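You operate a simulated robot arm through the tools that you are given. There is no shell and no other tool. Be economical: measure what you need, move in short steps, check, and stop when the job is done.

The job below is to be done with a simulated two-armed robot. You get a single attempt, and the scene is never put back.

## Task
Put one of the bead tubs from the island top in the red bin.
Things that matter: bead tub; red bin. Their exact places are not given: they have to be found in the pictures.

Only the result counts: the job must be done as asked and must still hold three seconds after the hand-in. Knocking over, shifting, dropping, spilling or breaking anything else fails it.

## Robot
Two 6-joint arms with two-finger parallel grippers on one trunk, on a base that drives. Base frame: it is fixed to the floor where the robot stands at the start and does not move with it; the origin is under the middle of the robot, x ahead of it, y to its left, z up. Lengths are in mm, angles in rad, forces in N, time in s.
The left shoulder is at the start at [60, 187, 1147], the right one opposite. With the tool pointing down near the work surface each hand reaches from about 260 to 620 mm from the robot's upright axis, wherever it stands, measured 20 degrees to its own side. Payload 1.57 kg a hand.
The tool frame of a hand sits at the grasp point between the pads (the TCP): z along the fingers, y along the line on which they close. The tips reach 30 mm beyond it. Largest opening 110 mm; finger width 24, thickness 12; the body of the gripper, 48 by 112 mm, starts 78 mm behind the TCP.
Orientation is that of the tool frame in the base frame, as a unit quaternion [w, x, y, z]. With the fingers straight down and closing along the base's y, the tool's x points along the base's -x, its y along +y and its z along -z.

## Interface
- The arms move only by the tool arm_command. It takes "left_targets", "right_targets" or both (then of equal length, played together; a hand with none holds still); each is a list of rows, each an object of numbers (a shift or turn left out is 0, a gripper value left out holds the last): "tx", "ty", "tz": the shift along the base's x, y, z in mm; "rx", "ry", "rz": the turn, a rotation vector about the base's x, y, z in rad; "hand": the finger opening in mm, from 0 to 110. In form: [{"tx": .., "ty": .., "tz": .., "rx": .., "ry": .., "rz": .., "hand": ..}, ...]. A call has 1 to 20 rows; each row is the pose to reach, as a shift and turn from the pose commanded when the call began. Rows are played at 5 a second. More than 50 mm and 0.15 rad between two rows, or a gripper value outside its range, and nothing of the call is played. A pose out of reach is approached as far as the arm can. The call stops where the force on the tool passes 40 N (or 10 N more than at its start, if that is more) or the arm is blocked; 0.2 s more then pass. The fingers move at their own pace (about 153 mm/s each) and stop on an object; they squeeze with about 21 N. The grip force told is the motor's: it shows also when the fingers shut on nothing. Time passes only in rows, and 0.2 s behind the last, so rows that repeat a pose let the fingers close. The reply holds the time, the measured pose of the TCP, the force on the tool along the base axes, the opening and the grip force, in the units named above and with some noise, and new pictures: "pictures" is both (left out), scene, wrist or none (wrist: the cameras of the hands that moved).
- Cameras (640 x 400 px; columns grow to the right, rows downward): "scene" is now at [15.6, -19.1, 1688.7]; the picture's right is [-0.24, -0.97, 0.00], its down [-0.74, 0.18, -0.64] and it looks along [0.62, -0.15, -0.77] (base axes); focal length 275 px, centre (320, 200). "left" rides on the left gripper at [70, -16, -141] in its tool frame; the picture's right is [0.23, 0.97, 0.00], its down [-0.86, 0.20, -0.48] and it looks along [-0.47, 0.11, 0.88] (tool axes); focal length 222 px, centre (320, 200). "right" rides on the right gripper at [70, 16, -141] in its tool frame; the picture's right is [-0.23, 0.97, 0.00], its down [-0.86, -0.20, -0.48] and it looks along [-0.47, -0.11, 0.88] (tool axes); focal length 222 px, centre (320, 200).
- move_column(by): slides the trunk up (or, below 0, down) by that many mm; the arms and the scene camera ride with it, the base frame stays. It gives what a move gives, with no picture.
- drive_base(legs): drives the robot by 1 to 6 legs, each [ahead, left, turn to the left] in mm, mm and rad, along the robot's own axes; the way and the turn of a leg run together, so that a leg with both is an arc; at most 1500 mm and 3.142 rad a leg. The arms and the cameras ride along, it lands a little off, and it stops where it bumps. It gives what a move gives, and a new picture of the scene camera.
- turn_head(pan, tilt): turns the head with the scene camera to pan (to the left, within 1.501 rad either way) and tilt (down, from -0.506 to 1.204), counted from straight ahead of the robot. It gives what a move gives, and a new picture of the scene camera.
- point_at(camera, pixels): for up to 12 pixels [column, row] of the newest picture of that camera ("zoom" is the newest enlarged one), the place [x, y, z] in the base frame of the surface seen there, good to about 3 mm. No time passes.
- close_up(camera, box): a new picture of the part [left, top, right, bottom] of that camera's present view, enlarged. No time passes.
- hand_in(): hands the job in; it is judged then, once.

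Keep the steps short. Do not move on a guess: measure, check each grasp and each placing, and mend mistakes. In all there are 80 turns and 170 pictures (those below and enlarged ones count). Leave the grippers open and the arms clear of the work at the hand-in unless told otherwise, and finish with a single line.

The tools are called after ">>>" as a command line: name --argument value ..., lists and objects as JSON in quotes. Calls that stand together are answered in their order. arm_command: Moves the arms, as the interface text tells. Its arguments: {"type":"object","properties":{"left_targets":{"type":"array","items":{"type":"object","properties":{"tx":{"type":"number"},"ty":{"type":"number"},"tz":{"type":"number"},"rx":{"type":"number"},"ry":{"type":"number"},"rz":{"type":"number"},"hand":{"type":"number"}}}},"right_targets":{"type":"array","items":{"type":"object","properties":{"tx":{"type":"number"},"ty":{"type":"number"},"tz":{"type":"number"},"rx":{"type":"number"},"ry":{"type":"number"},"rz":{"type":"number"},"hand":{"type":"number"}}}},"pictures":{"type":"string","enum":["both","scene","wrist","none"]}},"required":[]} The other tools are called the same way: move_column (by) slides the trunk up or down; drive_base (legs) drives the base; turn_head (pan, tilt) turns the head that bears the scene camera; point_at (camera, pixels) gives the place of the surface under pixels of a picture; close_up (camera, box) takes an enlarged picture of a part of a camera's view; hand_in () hands the job in.

At the start:

```text
time: 0.0
left_tcp_pos: [398.2, 78.8, 1219.1]
left_ee_rot: [0.001, 0.0, 1.0, 0.0]
left_wrist_force: [-0.4, -0.3, 0.3]
left_grip_width: 109.9
left_grip_force: 0.0
right_tcp_pos: [434.5, -268.9, 1175.3]
right_ee_rot: [0.0, 0.0, 1.0, -0.001]
right_wrist_force: [0.5, 0.3, 0.4]
right_grip_width: 109.9
right_grip_force: 0.0
trunk travel left (down, up): [-775.0, 215.0]
robot x, y, heading: [-3.4, -2.2, 0.004]
head pan, tilt: [-0.237, 0.873]
```

scene: 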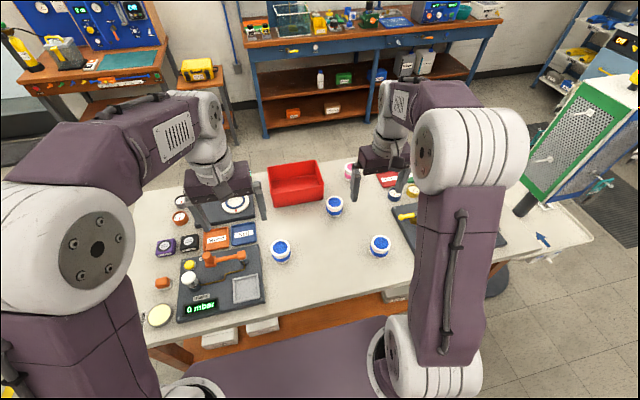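
right: 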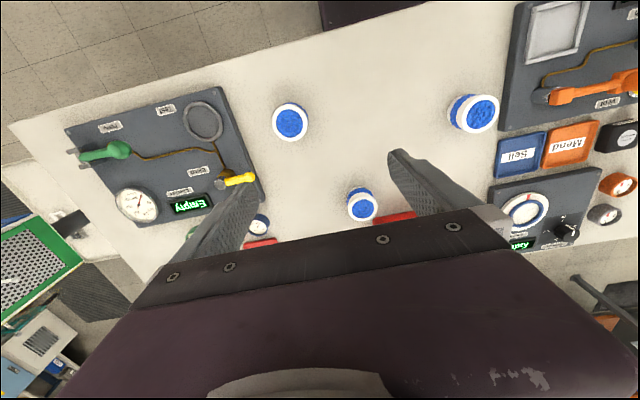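
left: 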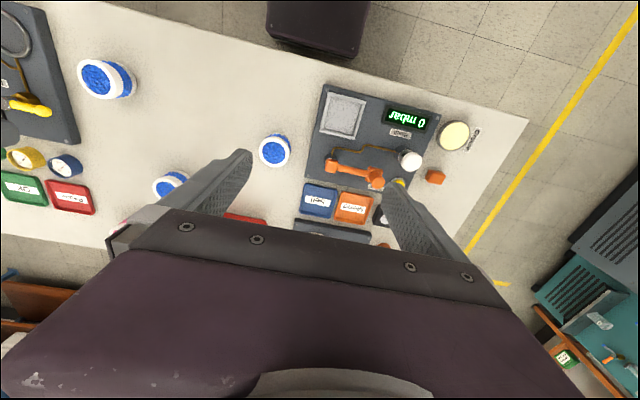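

I see blue-topped tubs at about (280,252), (380,246) and (335,206), and a red bin at (297,182). I'll enlarge that area and measure these points.

>>> close_up --camera "scene" --box '[240, 150, 440, 275]'

>>> point_at --camera "scene" --pixels '[[281, 246], [281, 262], [380, 241], [380, 256], [335, 202], [335, 215], [298, 192], [270, 180], [317, 163], [322, 200], [274, 206], [350, 172]]'

```text
3.20 times, centred on (340, 212) of scene
```

zoom: 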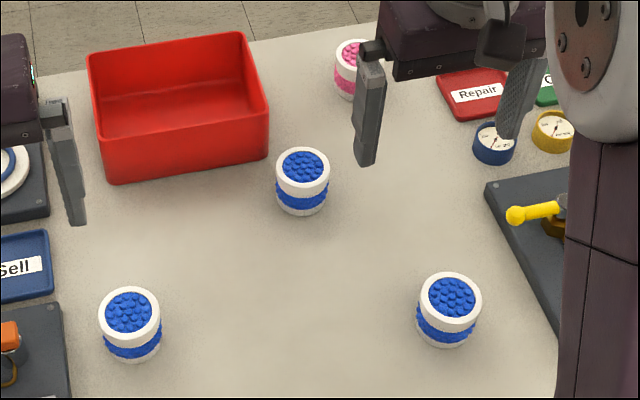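

```text
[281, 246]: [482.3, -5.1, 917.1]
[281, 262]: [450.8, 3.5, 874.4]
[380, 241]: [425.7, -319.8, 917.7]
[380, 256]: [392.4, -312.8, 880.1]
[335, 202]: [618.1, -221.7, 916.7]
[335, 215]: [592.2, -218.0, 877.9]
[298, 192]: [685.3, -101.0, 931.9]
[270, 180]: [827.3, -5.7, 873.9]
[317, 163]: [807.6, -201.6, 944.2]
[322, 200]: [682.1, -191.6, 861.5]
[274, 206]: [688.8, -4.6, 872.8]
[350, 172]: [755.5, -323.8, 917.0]
```

The tubs are open, full of beads and about 60 mm wide. The bin, at about x 690–840 and y -5 to -200, is beyond tool-down reach, so I'll have to drive closer. I'll measure the table's front edge, the robot's own front and the bin corners.

>>> point_at --camera "scene" --pixels '[[300, 317], [300, 323], [240, 330], [300, 340], [300, 352], [320, 372], [235, 350], [270, 396], [380, 300], [215, 372], [262, 326], [395, 292]]'

>>> point_at --camera "zoom" --pixels '[[91, 58], [240, 36], [266, 112], [112, 160], [108, 182], [266, 155], [165, 105], [130, 138], [245, 115], [304, 160], [279, 170], [327, 170]]'

>>> turn_head --pan 0 --tilt 1.204

```text
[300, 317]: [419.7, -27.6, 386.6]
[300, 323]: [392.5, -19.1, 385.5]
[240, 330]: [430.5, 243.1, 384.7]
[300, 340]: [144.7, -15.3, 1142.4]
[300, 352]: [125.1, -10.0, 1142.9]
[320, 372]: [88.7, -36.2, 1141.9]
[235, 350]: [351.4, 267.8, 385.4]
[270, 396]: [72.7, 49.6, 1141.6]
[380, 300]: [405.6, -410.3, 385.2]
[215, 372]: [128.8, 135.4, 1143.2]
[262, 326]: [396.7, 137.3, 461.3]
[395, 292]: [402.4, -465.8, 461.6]
```

```text
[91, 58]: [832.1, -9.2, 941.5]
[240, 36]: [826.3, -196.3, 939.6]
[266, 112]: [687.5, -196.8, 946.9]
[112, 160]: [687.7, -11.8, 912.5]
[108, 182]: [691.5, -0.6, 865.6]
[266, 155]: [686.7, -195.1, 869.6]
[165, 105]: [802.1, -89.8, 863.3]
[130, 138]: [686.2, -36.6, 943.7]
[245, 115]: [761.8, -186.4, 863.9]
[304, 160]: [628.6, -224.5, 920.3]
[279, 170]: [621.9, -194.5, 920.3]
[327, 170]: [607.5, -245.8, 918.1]
```

```text
time: 0.8
left_tcp_pos: [397.6, 78.1, 1218.8]
left_ee_rot: [-0.001, 0.0, 1.0, -0.001]
left_wrist_force: [-0.5, -0.5, 0.1]
left_grip_width: 110.2
left_grip_force: 0.1
right_tcp_pos: [433.3, -270.0, 1176.0]
right_ee_rot: [0.0, 0.0, 1.0, 0.001]
right_wrist_force: [0.0, 0.7, 0.7]
right_grip_width: 109.8
right_grip_force: 0.0
trunk travel left (down, up): [-775.0, 215.0]
robot x, y, heading: [-0.9, 0.3, 0.007]
head pan, tilt: [0.0, 1.201]
```

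scene: 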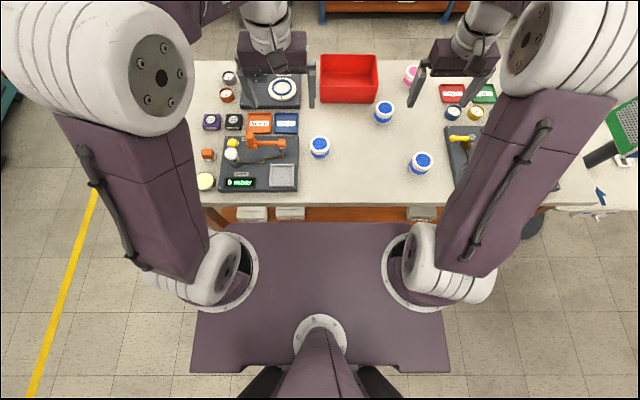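

I'll measure the front edge of the table, and the purple block that the wrist cameras see at the top of their pictures, to find the room for driving forward.

>>> point_at --camera "scene" --pixels '[[330, 203], [330, 208], [330, 218], [330, 224], [250, 215], [420, 213], [300, 224], [440, 226]]'

>>> point_at --camera "left" --pixels '[[315, 10], [315, 30], [315, 48], [280, 35], [225, 15], [225, 25], [400, 30], [362, 30]]'

>>> point_at --camera "right" --pixels '[[370, 8], [340, 18], [300, 15], [310, 35]]'

```text
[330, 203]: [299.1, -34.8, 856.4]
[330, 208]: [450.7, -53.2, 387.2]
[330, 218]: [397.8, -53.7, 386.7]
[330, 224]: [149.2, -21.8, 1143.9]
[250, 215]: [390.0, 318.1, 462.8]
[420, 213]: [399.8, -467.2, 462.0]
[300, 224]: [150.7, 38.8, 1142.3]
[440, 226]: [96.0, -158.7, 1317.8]
```

```text
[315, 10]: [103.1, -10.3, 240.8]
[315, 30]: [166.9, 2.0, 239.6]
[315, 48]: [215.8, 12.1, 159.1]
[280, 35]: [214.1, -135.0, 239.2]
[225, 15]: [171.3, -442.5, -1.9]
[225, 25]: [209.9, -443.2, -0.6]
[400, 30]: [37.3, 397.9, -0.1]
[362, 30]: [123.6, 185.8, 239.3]
```

```text
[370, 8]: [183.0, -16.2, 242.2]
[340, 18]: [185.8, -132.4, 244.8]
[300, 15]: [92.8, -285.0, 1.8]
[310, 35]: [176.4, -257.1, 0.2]
```

The base tops out at z 240 with its front at x ≈ 216. The table edge is at x ≈ 295 and its shelf is at z 385, so the base fits beneath it. I'll drive 160 mm ahead.

>>> drive_base --legs '[[80, 0, 0], [80, 0, 0]]'

```text
time: 2.5
left_tcp_pos: [553.6, 78.0, 1220.3]
left_ee_rot: [0.001, -0.001, 1.0, 0.0]
left_wrist_force: [-0.9, 0.4, 0.0]
left_grip_width: 109.7
left_grip_force: 0.1
right_tcp_pos: [590.2, -267.9, 1177.5]
right_ee_rot: [0.002, -0.001, 1.0, 0.001]
right_wrist_force: [-0.2, 1.1, -0.3]
right_grip_width: 110.1
right_grip_force: 0.1
trunk travel left (down, up): [-775.0, 215.0]
robot x, y, heading: [157.3, -2.1, -0.004]
head pan, tilt: [0.0, 1.201]
```

scene: 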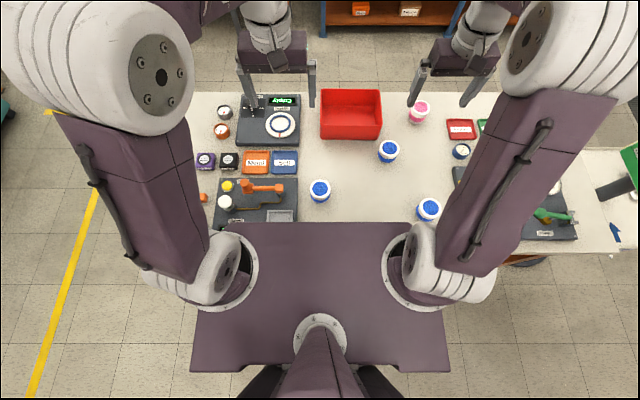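

The drive came out clean. I'll measure the rim of the tub at (389,151), its far and near sides and its left and right sides, and the bin walls.

>>> close_up --camera "scene" --box '[310, 80, 438, 160]'

```text
5.00 times, centred on (374, 120) of scene
```

zoom: 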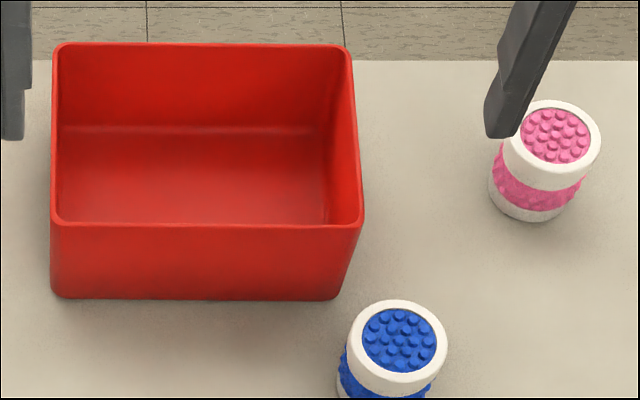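

>>> point_at --camera "zoom" --pixels '[[400, 303], [353, 345], [444, 345], [395, 392], [400, 342], [205, 225], [205, 150], [205, 210], [205, 46], [357, 200], [53, 200], [205, 290]]'

```text
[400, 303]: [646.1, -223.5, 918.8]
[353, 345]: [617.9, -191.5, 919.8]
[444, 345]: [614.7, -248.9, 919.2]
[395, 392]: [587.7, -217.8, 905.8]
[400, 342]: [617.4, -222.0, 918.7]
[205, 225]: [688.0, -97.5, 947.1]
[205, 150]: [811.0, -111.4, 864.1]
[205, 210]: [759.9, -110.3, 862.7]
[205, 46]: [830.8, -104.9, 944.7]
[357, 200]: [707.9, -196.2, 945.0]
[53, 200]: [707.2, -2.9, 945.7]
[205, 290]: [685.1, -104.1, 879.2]
```

The tub's centre is at (617,-220), it is 60 mm wide and its top is at z 919. The bin interior is roughly x 693–827, y -10 to -190, with its rim at z 946. I'll bring the right hand above the tub to z ≈ 1000.

>>> arm_command --right_targets '[{"tx": 14, "ty": 24, "tz": -30, "hand": 110}, {"tx": 27, "ty": 48, "tz": -60}, {"tx": 27, "ty": 48, "tz": -100}, {"tx": 27, "ty": 48, "tz": -140}, {"tx": 27, "ty": 48, "tz": -177}, {"tx": 27, "ty": 48, "tz": -177}]' --pictures "both"

```text
time: 3.9
left_tcp_pos: [558.4, 78.5, 1219.2]
left_ee_rot: [0.0, -0.001, 1.0, 0.0]
left_wrist_force: [0.1, -0.3, 0.3]
left_grip_width: 110.1
left_grip_force: 0.1
right_tcp_pos: [622.2, -219.7, 1000.1]
right_ee_rot: [0.001, -0.001, 1.0, 0.001]
right_wrist_force: [-0.3, 0.3, 0.1]
right_grip_width: 110.1
right_grip_force: 0.1
trunk travel left (down, up): [-775.0, 215.0]
robot x, y, heading: [160.5, -2.7, 0.0]
head pan, tilt: [0.0, 1.201]
```

scene: 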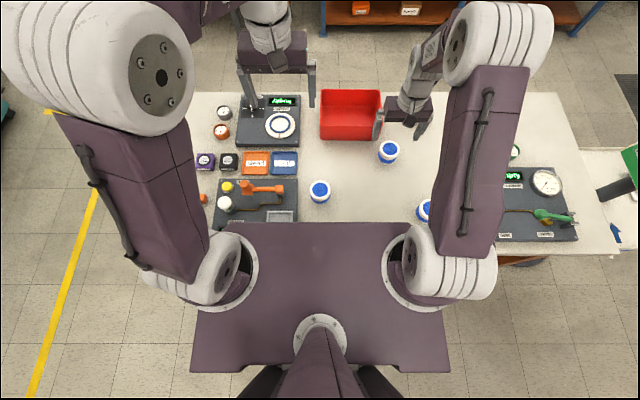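
right: 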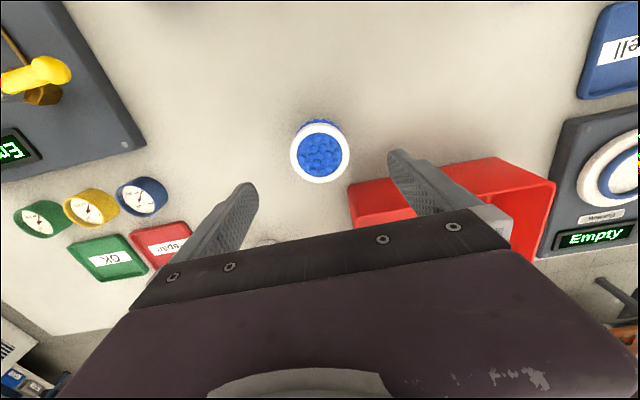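

The tub sits between the fingers. I'll cross-check its place from the wrist camera.

>>> point_at --camera "right" --pixels '[[320, 155], [292, 153], [348, 155], [320, 182], [320, 125], [410, 160], [370, 205]]'

```text
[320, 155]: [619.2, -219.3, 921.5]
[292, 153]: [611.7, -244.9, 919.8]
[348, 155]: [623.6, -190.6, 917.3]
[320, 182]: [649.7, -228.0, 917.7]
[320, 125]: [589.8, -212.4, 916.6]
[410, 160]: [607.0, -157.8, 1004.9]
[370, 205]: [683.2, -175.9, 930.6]
```

The centre is confirmed at (619,-219). Next I lower 102 mm to z ≈ 898 with the fingers open.

>>> arm_command --right_targets '[{"tx": -2, "tz": -30}, {"tx": -2, "tz": -60}, {"tx": -2, "tz": -85}, {"tx": -2, "tz": -102}, {"tx": -2, "tz": -102}]' --pictures "wrist"

```text
time: 5.1
left_tcp_pos: [557.3, 77.8, 1219.1]
left_ee_rot: [0.001, -0.001, 1.0, 0.0]
left_wrist_force: [0.2, -0.7, 0.6]
left_grip_width: 110.1
left_grip_force: 0.1
right_tcp_pos: [620.0, -221.0, 897.0]
right_ee_rot: [-0.001, -0.001, 1.0, 0.001]
right_wrist_force: [0.4, -0.1, 0.5]
right_grip_width: 110.0
right_grip_force: 0.0
trunk travel left (down, up): [-775.0, 215.0]
robot x, y, heading: [157.4, -0.6, 0.005]
head pan, tilt: [0.0, 1.201]
```

right: 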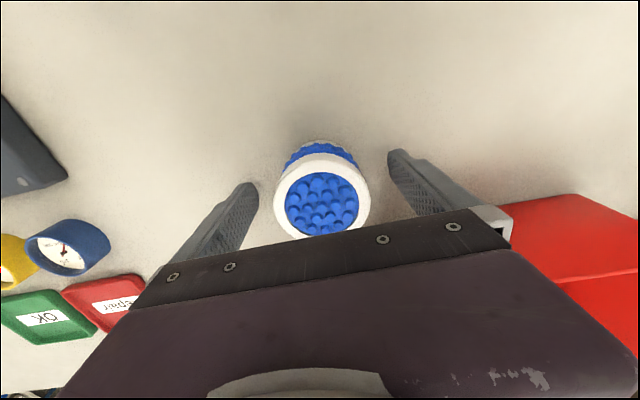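

The fingers are on both sides of the tub and the force is near zero. Now I close them.

>>> arm_command --right_targets '[{"hand": 75}, {"hand": 50}, {"hand": 40}, {"hand": 40}, {"hand": 40}]' --pictures "wrist"

```text
time: 6.3
left_tcp_pos: [557.3, 78.9, 1219.1]
left_ee_rot: [0.0, -0.001, 1.0, 0.0]
left_wrist_force: [-0.2, -0.5, -0.5]
left_grip_width: 109.9
left_grip_force: 0.0
right_tcp_pos: [620.3, -220.7, 896.1]
right_ee_rot: [0.0, -0.001, 1.0, -0.001]
right_wrist_force: [-0.3, 0.3, 0.6]
right_grip_width: 58.8
right_grip_force: 21.3
trunk travel left (down, up): [-775.0, 215.0]
robot x, y, heading: [156.4, -0.9, 0.005]
head pan, tilt: [0.0, 1.201]
```

right: 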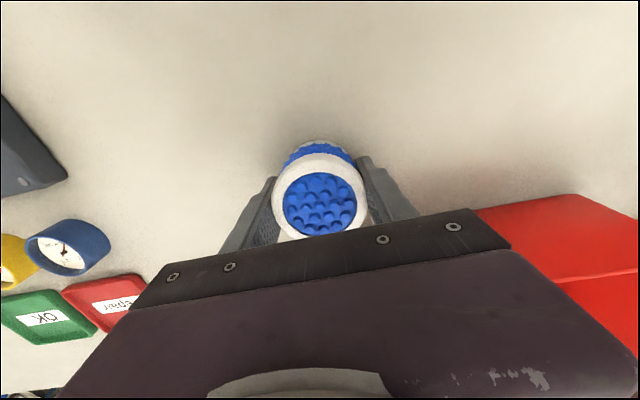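

The tub is held: opening 58.8 mm, grip 21 N. I lift straight up by 140 mm.

>>> arm_command --right_targets '[{"tz": 15}, {"tz": 40}, {"tz": 75}, {"tz": 110}, {"tz": 140}, {"tz": 140}]' --pictures "wrist"

```text
time: 7.7
left_tcp_pos: [559.3, 79.1, 1219.2]
left_ee_rot: [0.0, -0.001, 1.0, 0.0]
left_wrist_force: [1.6, 0.2, -0.2]
left_grip_width: 109.9
left_grip_force: 0.1
right_tcp_pos: [619.2, -221.6, 1038.1]
right_ee_rot: [-0.001, -0.001, 1.0, 0.0]
right_wrist_force: [0.2, 0.2, -1.4]
right_grip_width: 58.9
right_grip_force: 21.2
trunk travel left (down, up): [-775.0, 215.0]
robot x, y, heading: [159.2, -0.1, 0.006]
head pan, tilt: [0.0, 1.201]
```

right: 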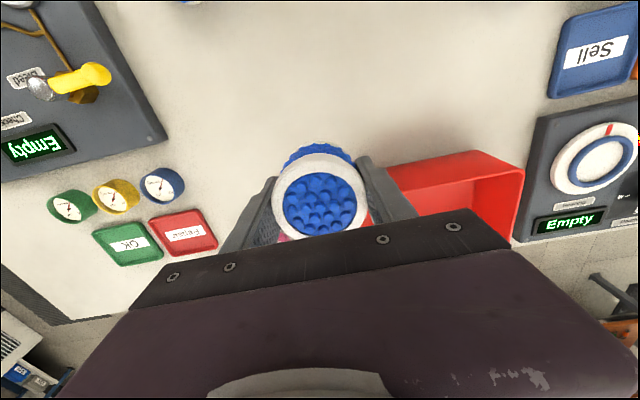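

Lifted. The tub's bottom is at about z 1001, above the bin rim at 946. I carry it to about (750,-103) over the bin.

>>> arm_command --right_targets '[{"tx": 22, "ty": 20}, {"tx": 44, "ty": 40}, {"tx": 66, "ty": 60}, {"tx": 88, "ty": 80}, {"tx": 110, "ty": 100}, {"tx": 130, "ty": 118}, {"tx": 130, "ty": 118}]' --pictures "both"

```text
time: 9.3
left_tcp_pos: [557.7, 78.7, 1218.4]
left_ee_rot: [0.0, -0.001, 1.0, -0.001]
left_wrist_force: [-0.6, 0.4, 0.6]
left_grip_width: 110.0
left_grip_force: 0.1
right_tcp_pos: [747.4, -102.2, 1037.8]
right_ee_rot: [-0.001, 0.0, 1.0, 0.0]
right_wrist_force: [0.0, 0.0, -0.8]
right_grip_width: 58.7
right_grip_force: 21.2
trunk travel left (down, up): [-775.0, 215.0]
robot x, y, heading: [160.0, -2.8, 0.008]
head pan, tilt: [0.0, 1.201]
```

scene: 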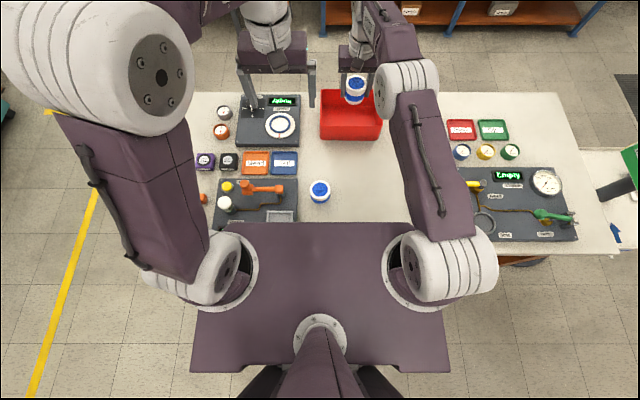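
right: 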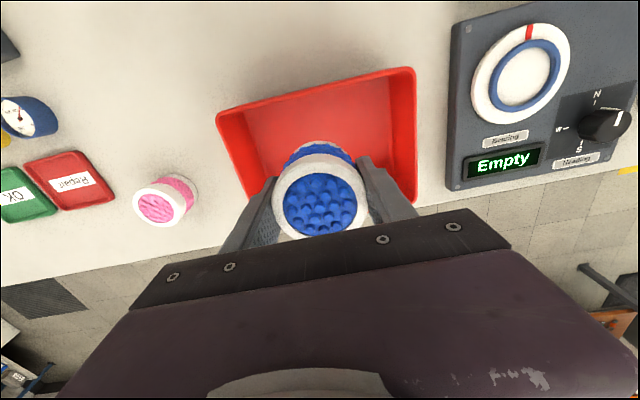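

The tub is over the bin. I lower it to TCP z ≈ 903, which puts its bottom just above the bin floor at 863–865.

>>> arm_command --right_targets '[{"tx": 4, "tz": -30}, {"tx": 6, "tz": -60}, {"tx": 6, "tz": -90}, {"tx": 6, "tz": -115}, {"tx": 6, "tz": -128}, {"tx": 6, "tz": -135}, {"tx": 6, "tz": -135}]' --pictures "both"

```text
time: 10.9
left_tcp_pos: [558.5, 79.5, 1218.7]
left_ee_rot: [0.0, -0.001, 1.0, 0.0]
left_wrist_force: [-0.5, -0.8, -0.6]
left_grip_width: 110.1
left_grip_force: 0.0
right_tcp_pos: [745.3, -104.4, 904.8]
right_ee_rot: [0.0, -0.001, 1.0, 0.0]
right_wrist_force: [-0.2, 0.2, -1.7]
right_grip_width: 58.7
right_grip_force: 20.6
right hand out of reach, approached as far as the arm can: row 3, 4, 5, 6, 7
trunk travel left (down, up): [-775.0, 215.0]
robot x, y, heading: [157.2, 1.9, -0.005]
head pan, tilt: [0.0, 1.201]
```

scene: 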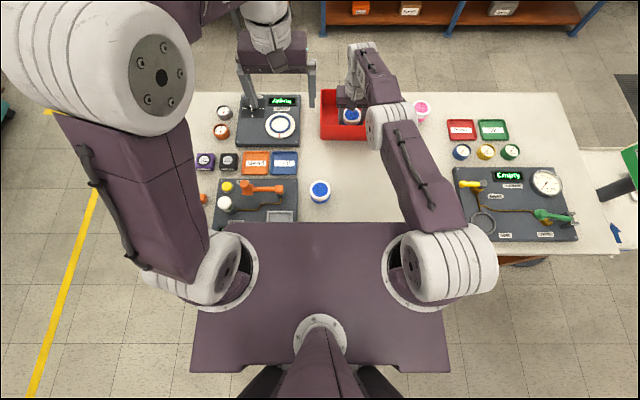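
right: 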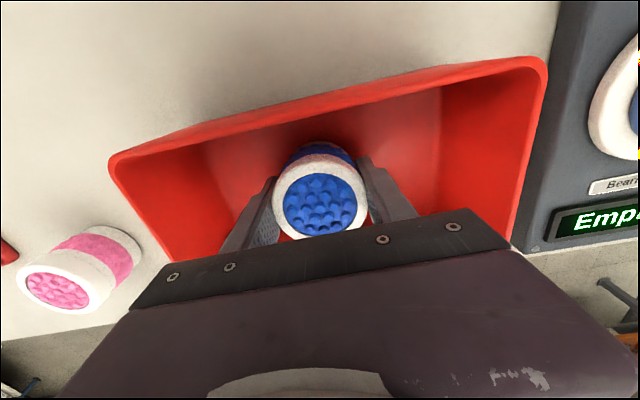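

The tub is inside the bin, its bottom about 3–5 mm above the floor. I ease it down a few mm and pull back slightly in x, since the arm is at its reach limit.

>>> arm_command --right_targets '[{"tx": -4, "tz": -2}, {"tx": -5, "tz": -4}, {"tx": -5, "tz": -4}]' --pictures "none"

```text
time: 11.7
left_tcp_pos: [557.1, 78.6, 1219.4]
left_ee_rot: [0.0, 0.0, 1.0, 0.001]
left_wrist_force: [0.2, 0.5, -0.5]
left_grip_width: 110.2
left_grip_force: 0.0
right_tcp_pos: [739.7, -105.1, 901.7]
right_ee_rot: [0.001, -0.001, 1.0, 0.0]
right_wrist_force: [0.6, -0.3, 4.2]
right_grip_width: 58.9
right_grip_force: 21.6
trunk travel left (down, up): [-775.0, 215.0]
robot x, y, heading: [158.3, -2.1, 0.004]
head pan, tilt: [0.0, 1.201]
```

The force is now +4 N upward, so the tub is on the bin floor. I open the fingers, then rise.

>>> arm_command --right_targets '[{"hand": 70}, {"hand": 95}, {"hand": 95}, {"tz": 15}, {"tz": 40}, {"tz": 80}, {"tz": 120}, {"tz": 160}, {"tz": 200}]' --pictures "both"

```text
time: 13.7
left_tcp_pos: [556.7, 78.3, 1219.1]
left_ee_rot: [0.0, -0.001, 1.0, 0.0]
left_wrist_force: [0.1, 0.4, 0.5]
left_grip_width: 110.1
left_grip_force: 0.1
right_tcp_pos: [739.4, -104.3, 1100.9]
right_ee_rot: [0.001, -0.001, 1.0, 0.0]
right_wrist_force: [-0.4, 0.4, -0.2]
right_grip_width: 94.9
right_grip_force: 0.1
trunk travel left (down, up): [-775.0, 215.0]
robot x, y, heading: [158.8, 0.2, 0.002]
head pan, tilt: [0.0, 1.201]
```

scene: 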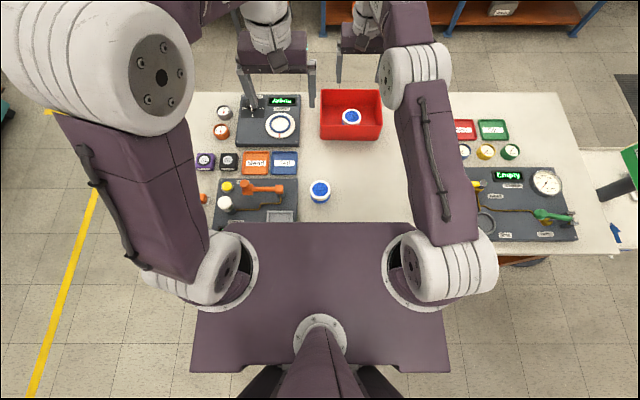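
right: 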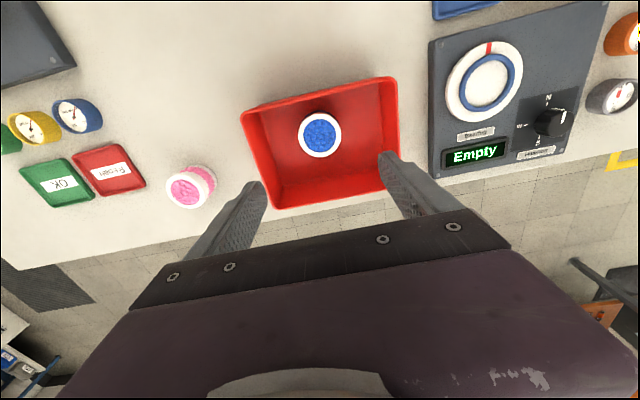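

The tub stands upright in the bin. I move the right hand up and aside, fully open.

>>> arm_command --right_targets '[{"tz": 40, "hand": 110}, {"tx": -25, "ty": -30, "tz": 70}, {"tx": -50, "ty": -65, "tz": 75}, {"tx": -80, "ty": -100, "tz": 75}, {"tx": -110, "ty": -135, "tz": 75}, {"tx": -140, "ty": -165, "tz": 75}, {"tx": -140, "ty": -165, "tz": 75}]' --pictures "scene"

```text
time: 15.3
left_tcp_pos: [556.9, 78.0, 1219.7]
left_ee_rot: [0.0, -0.002, 1.0, 0.0]
left_wrist_force: [-0.9, -0.2, -0.5]
left_grip_width: 109.8
left_grip_force: 0.0
right_tcp_pos: [696.8, -254.0, 1240.3]
right_ee_rot: [-0.003, -0.001, 1.0, 0.0]
right_wrist_force: [-0.2, -0.5, 0.6]
right_grip_width: 109.9
right_grip_force: 0.1
right hand out of reach, approached as far as the arm can: row 1, 2, 3, 4, 5, 6, 7
trunk travel left (down, up): [-775.0, 215.0]
robot x, y, heading: [156.8, 4.1, 0.004]
head pan, tilt: [0.0, 1.201]
```

scene: 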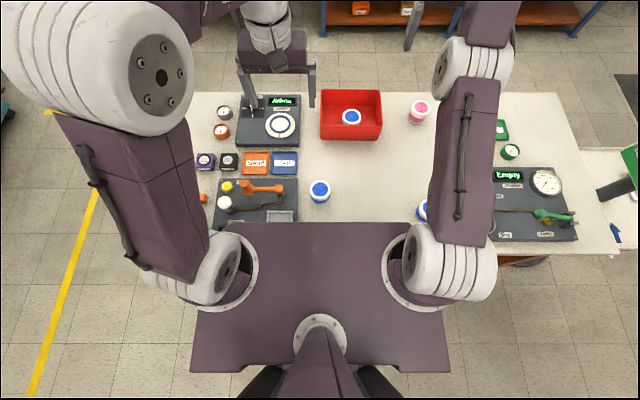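

The tub is upright in the bin, both hands are open and well above the table, and nothing else has shifted. I'm handing in.

>>> hand_in

```text
The job is handed in.
```

One blue bead tub from the island top now stands upright in the red bin; both grippers are open and clear, and I saw nothing else shifted in the last picture.
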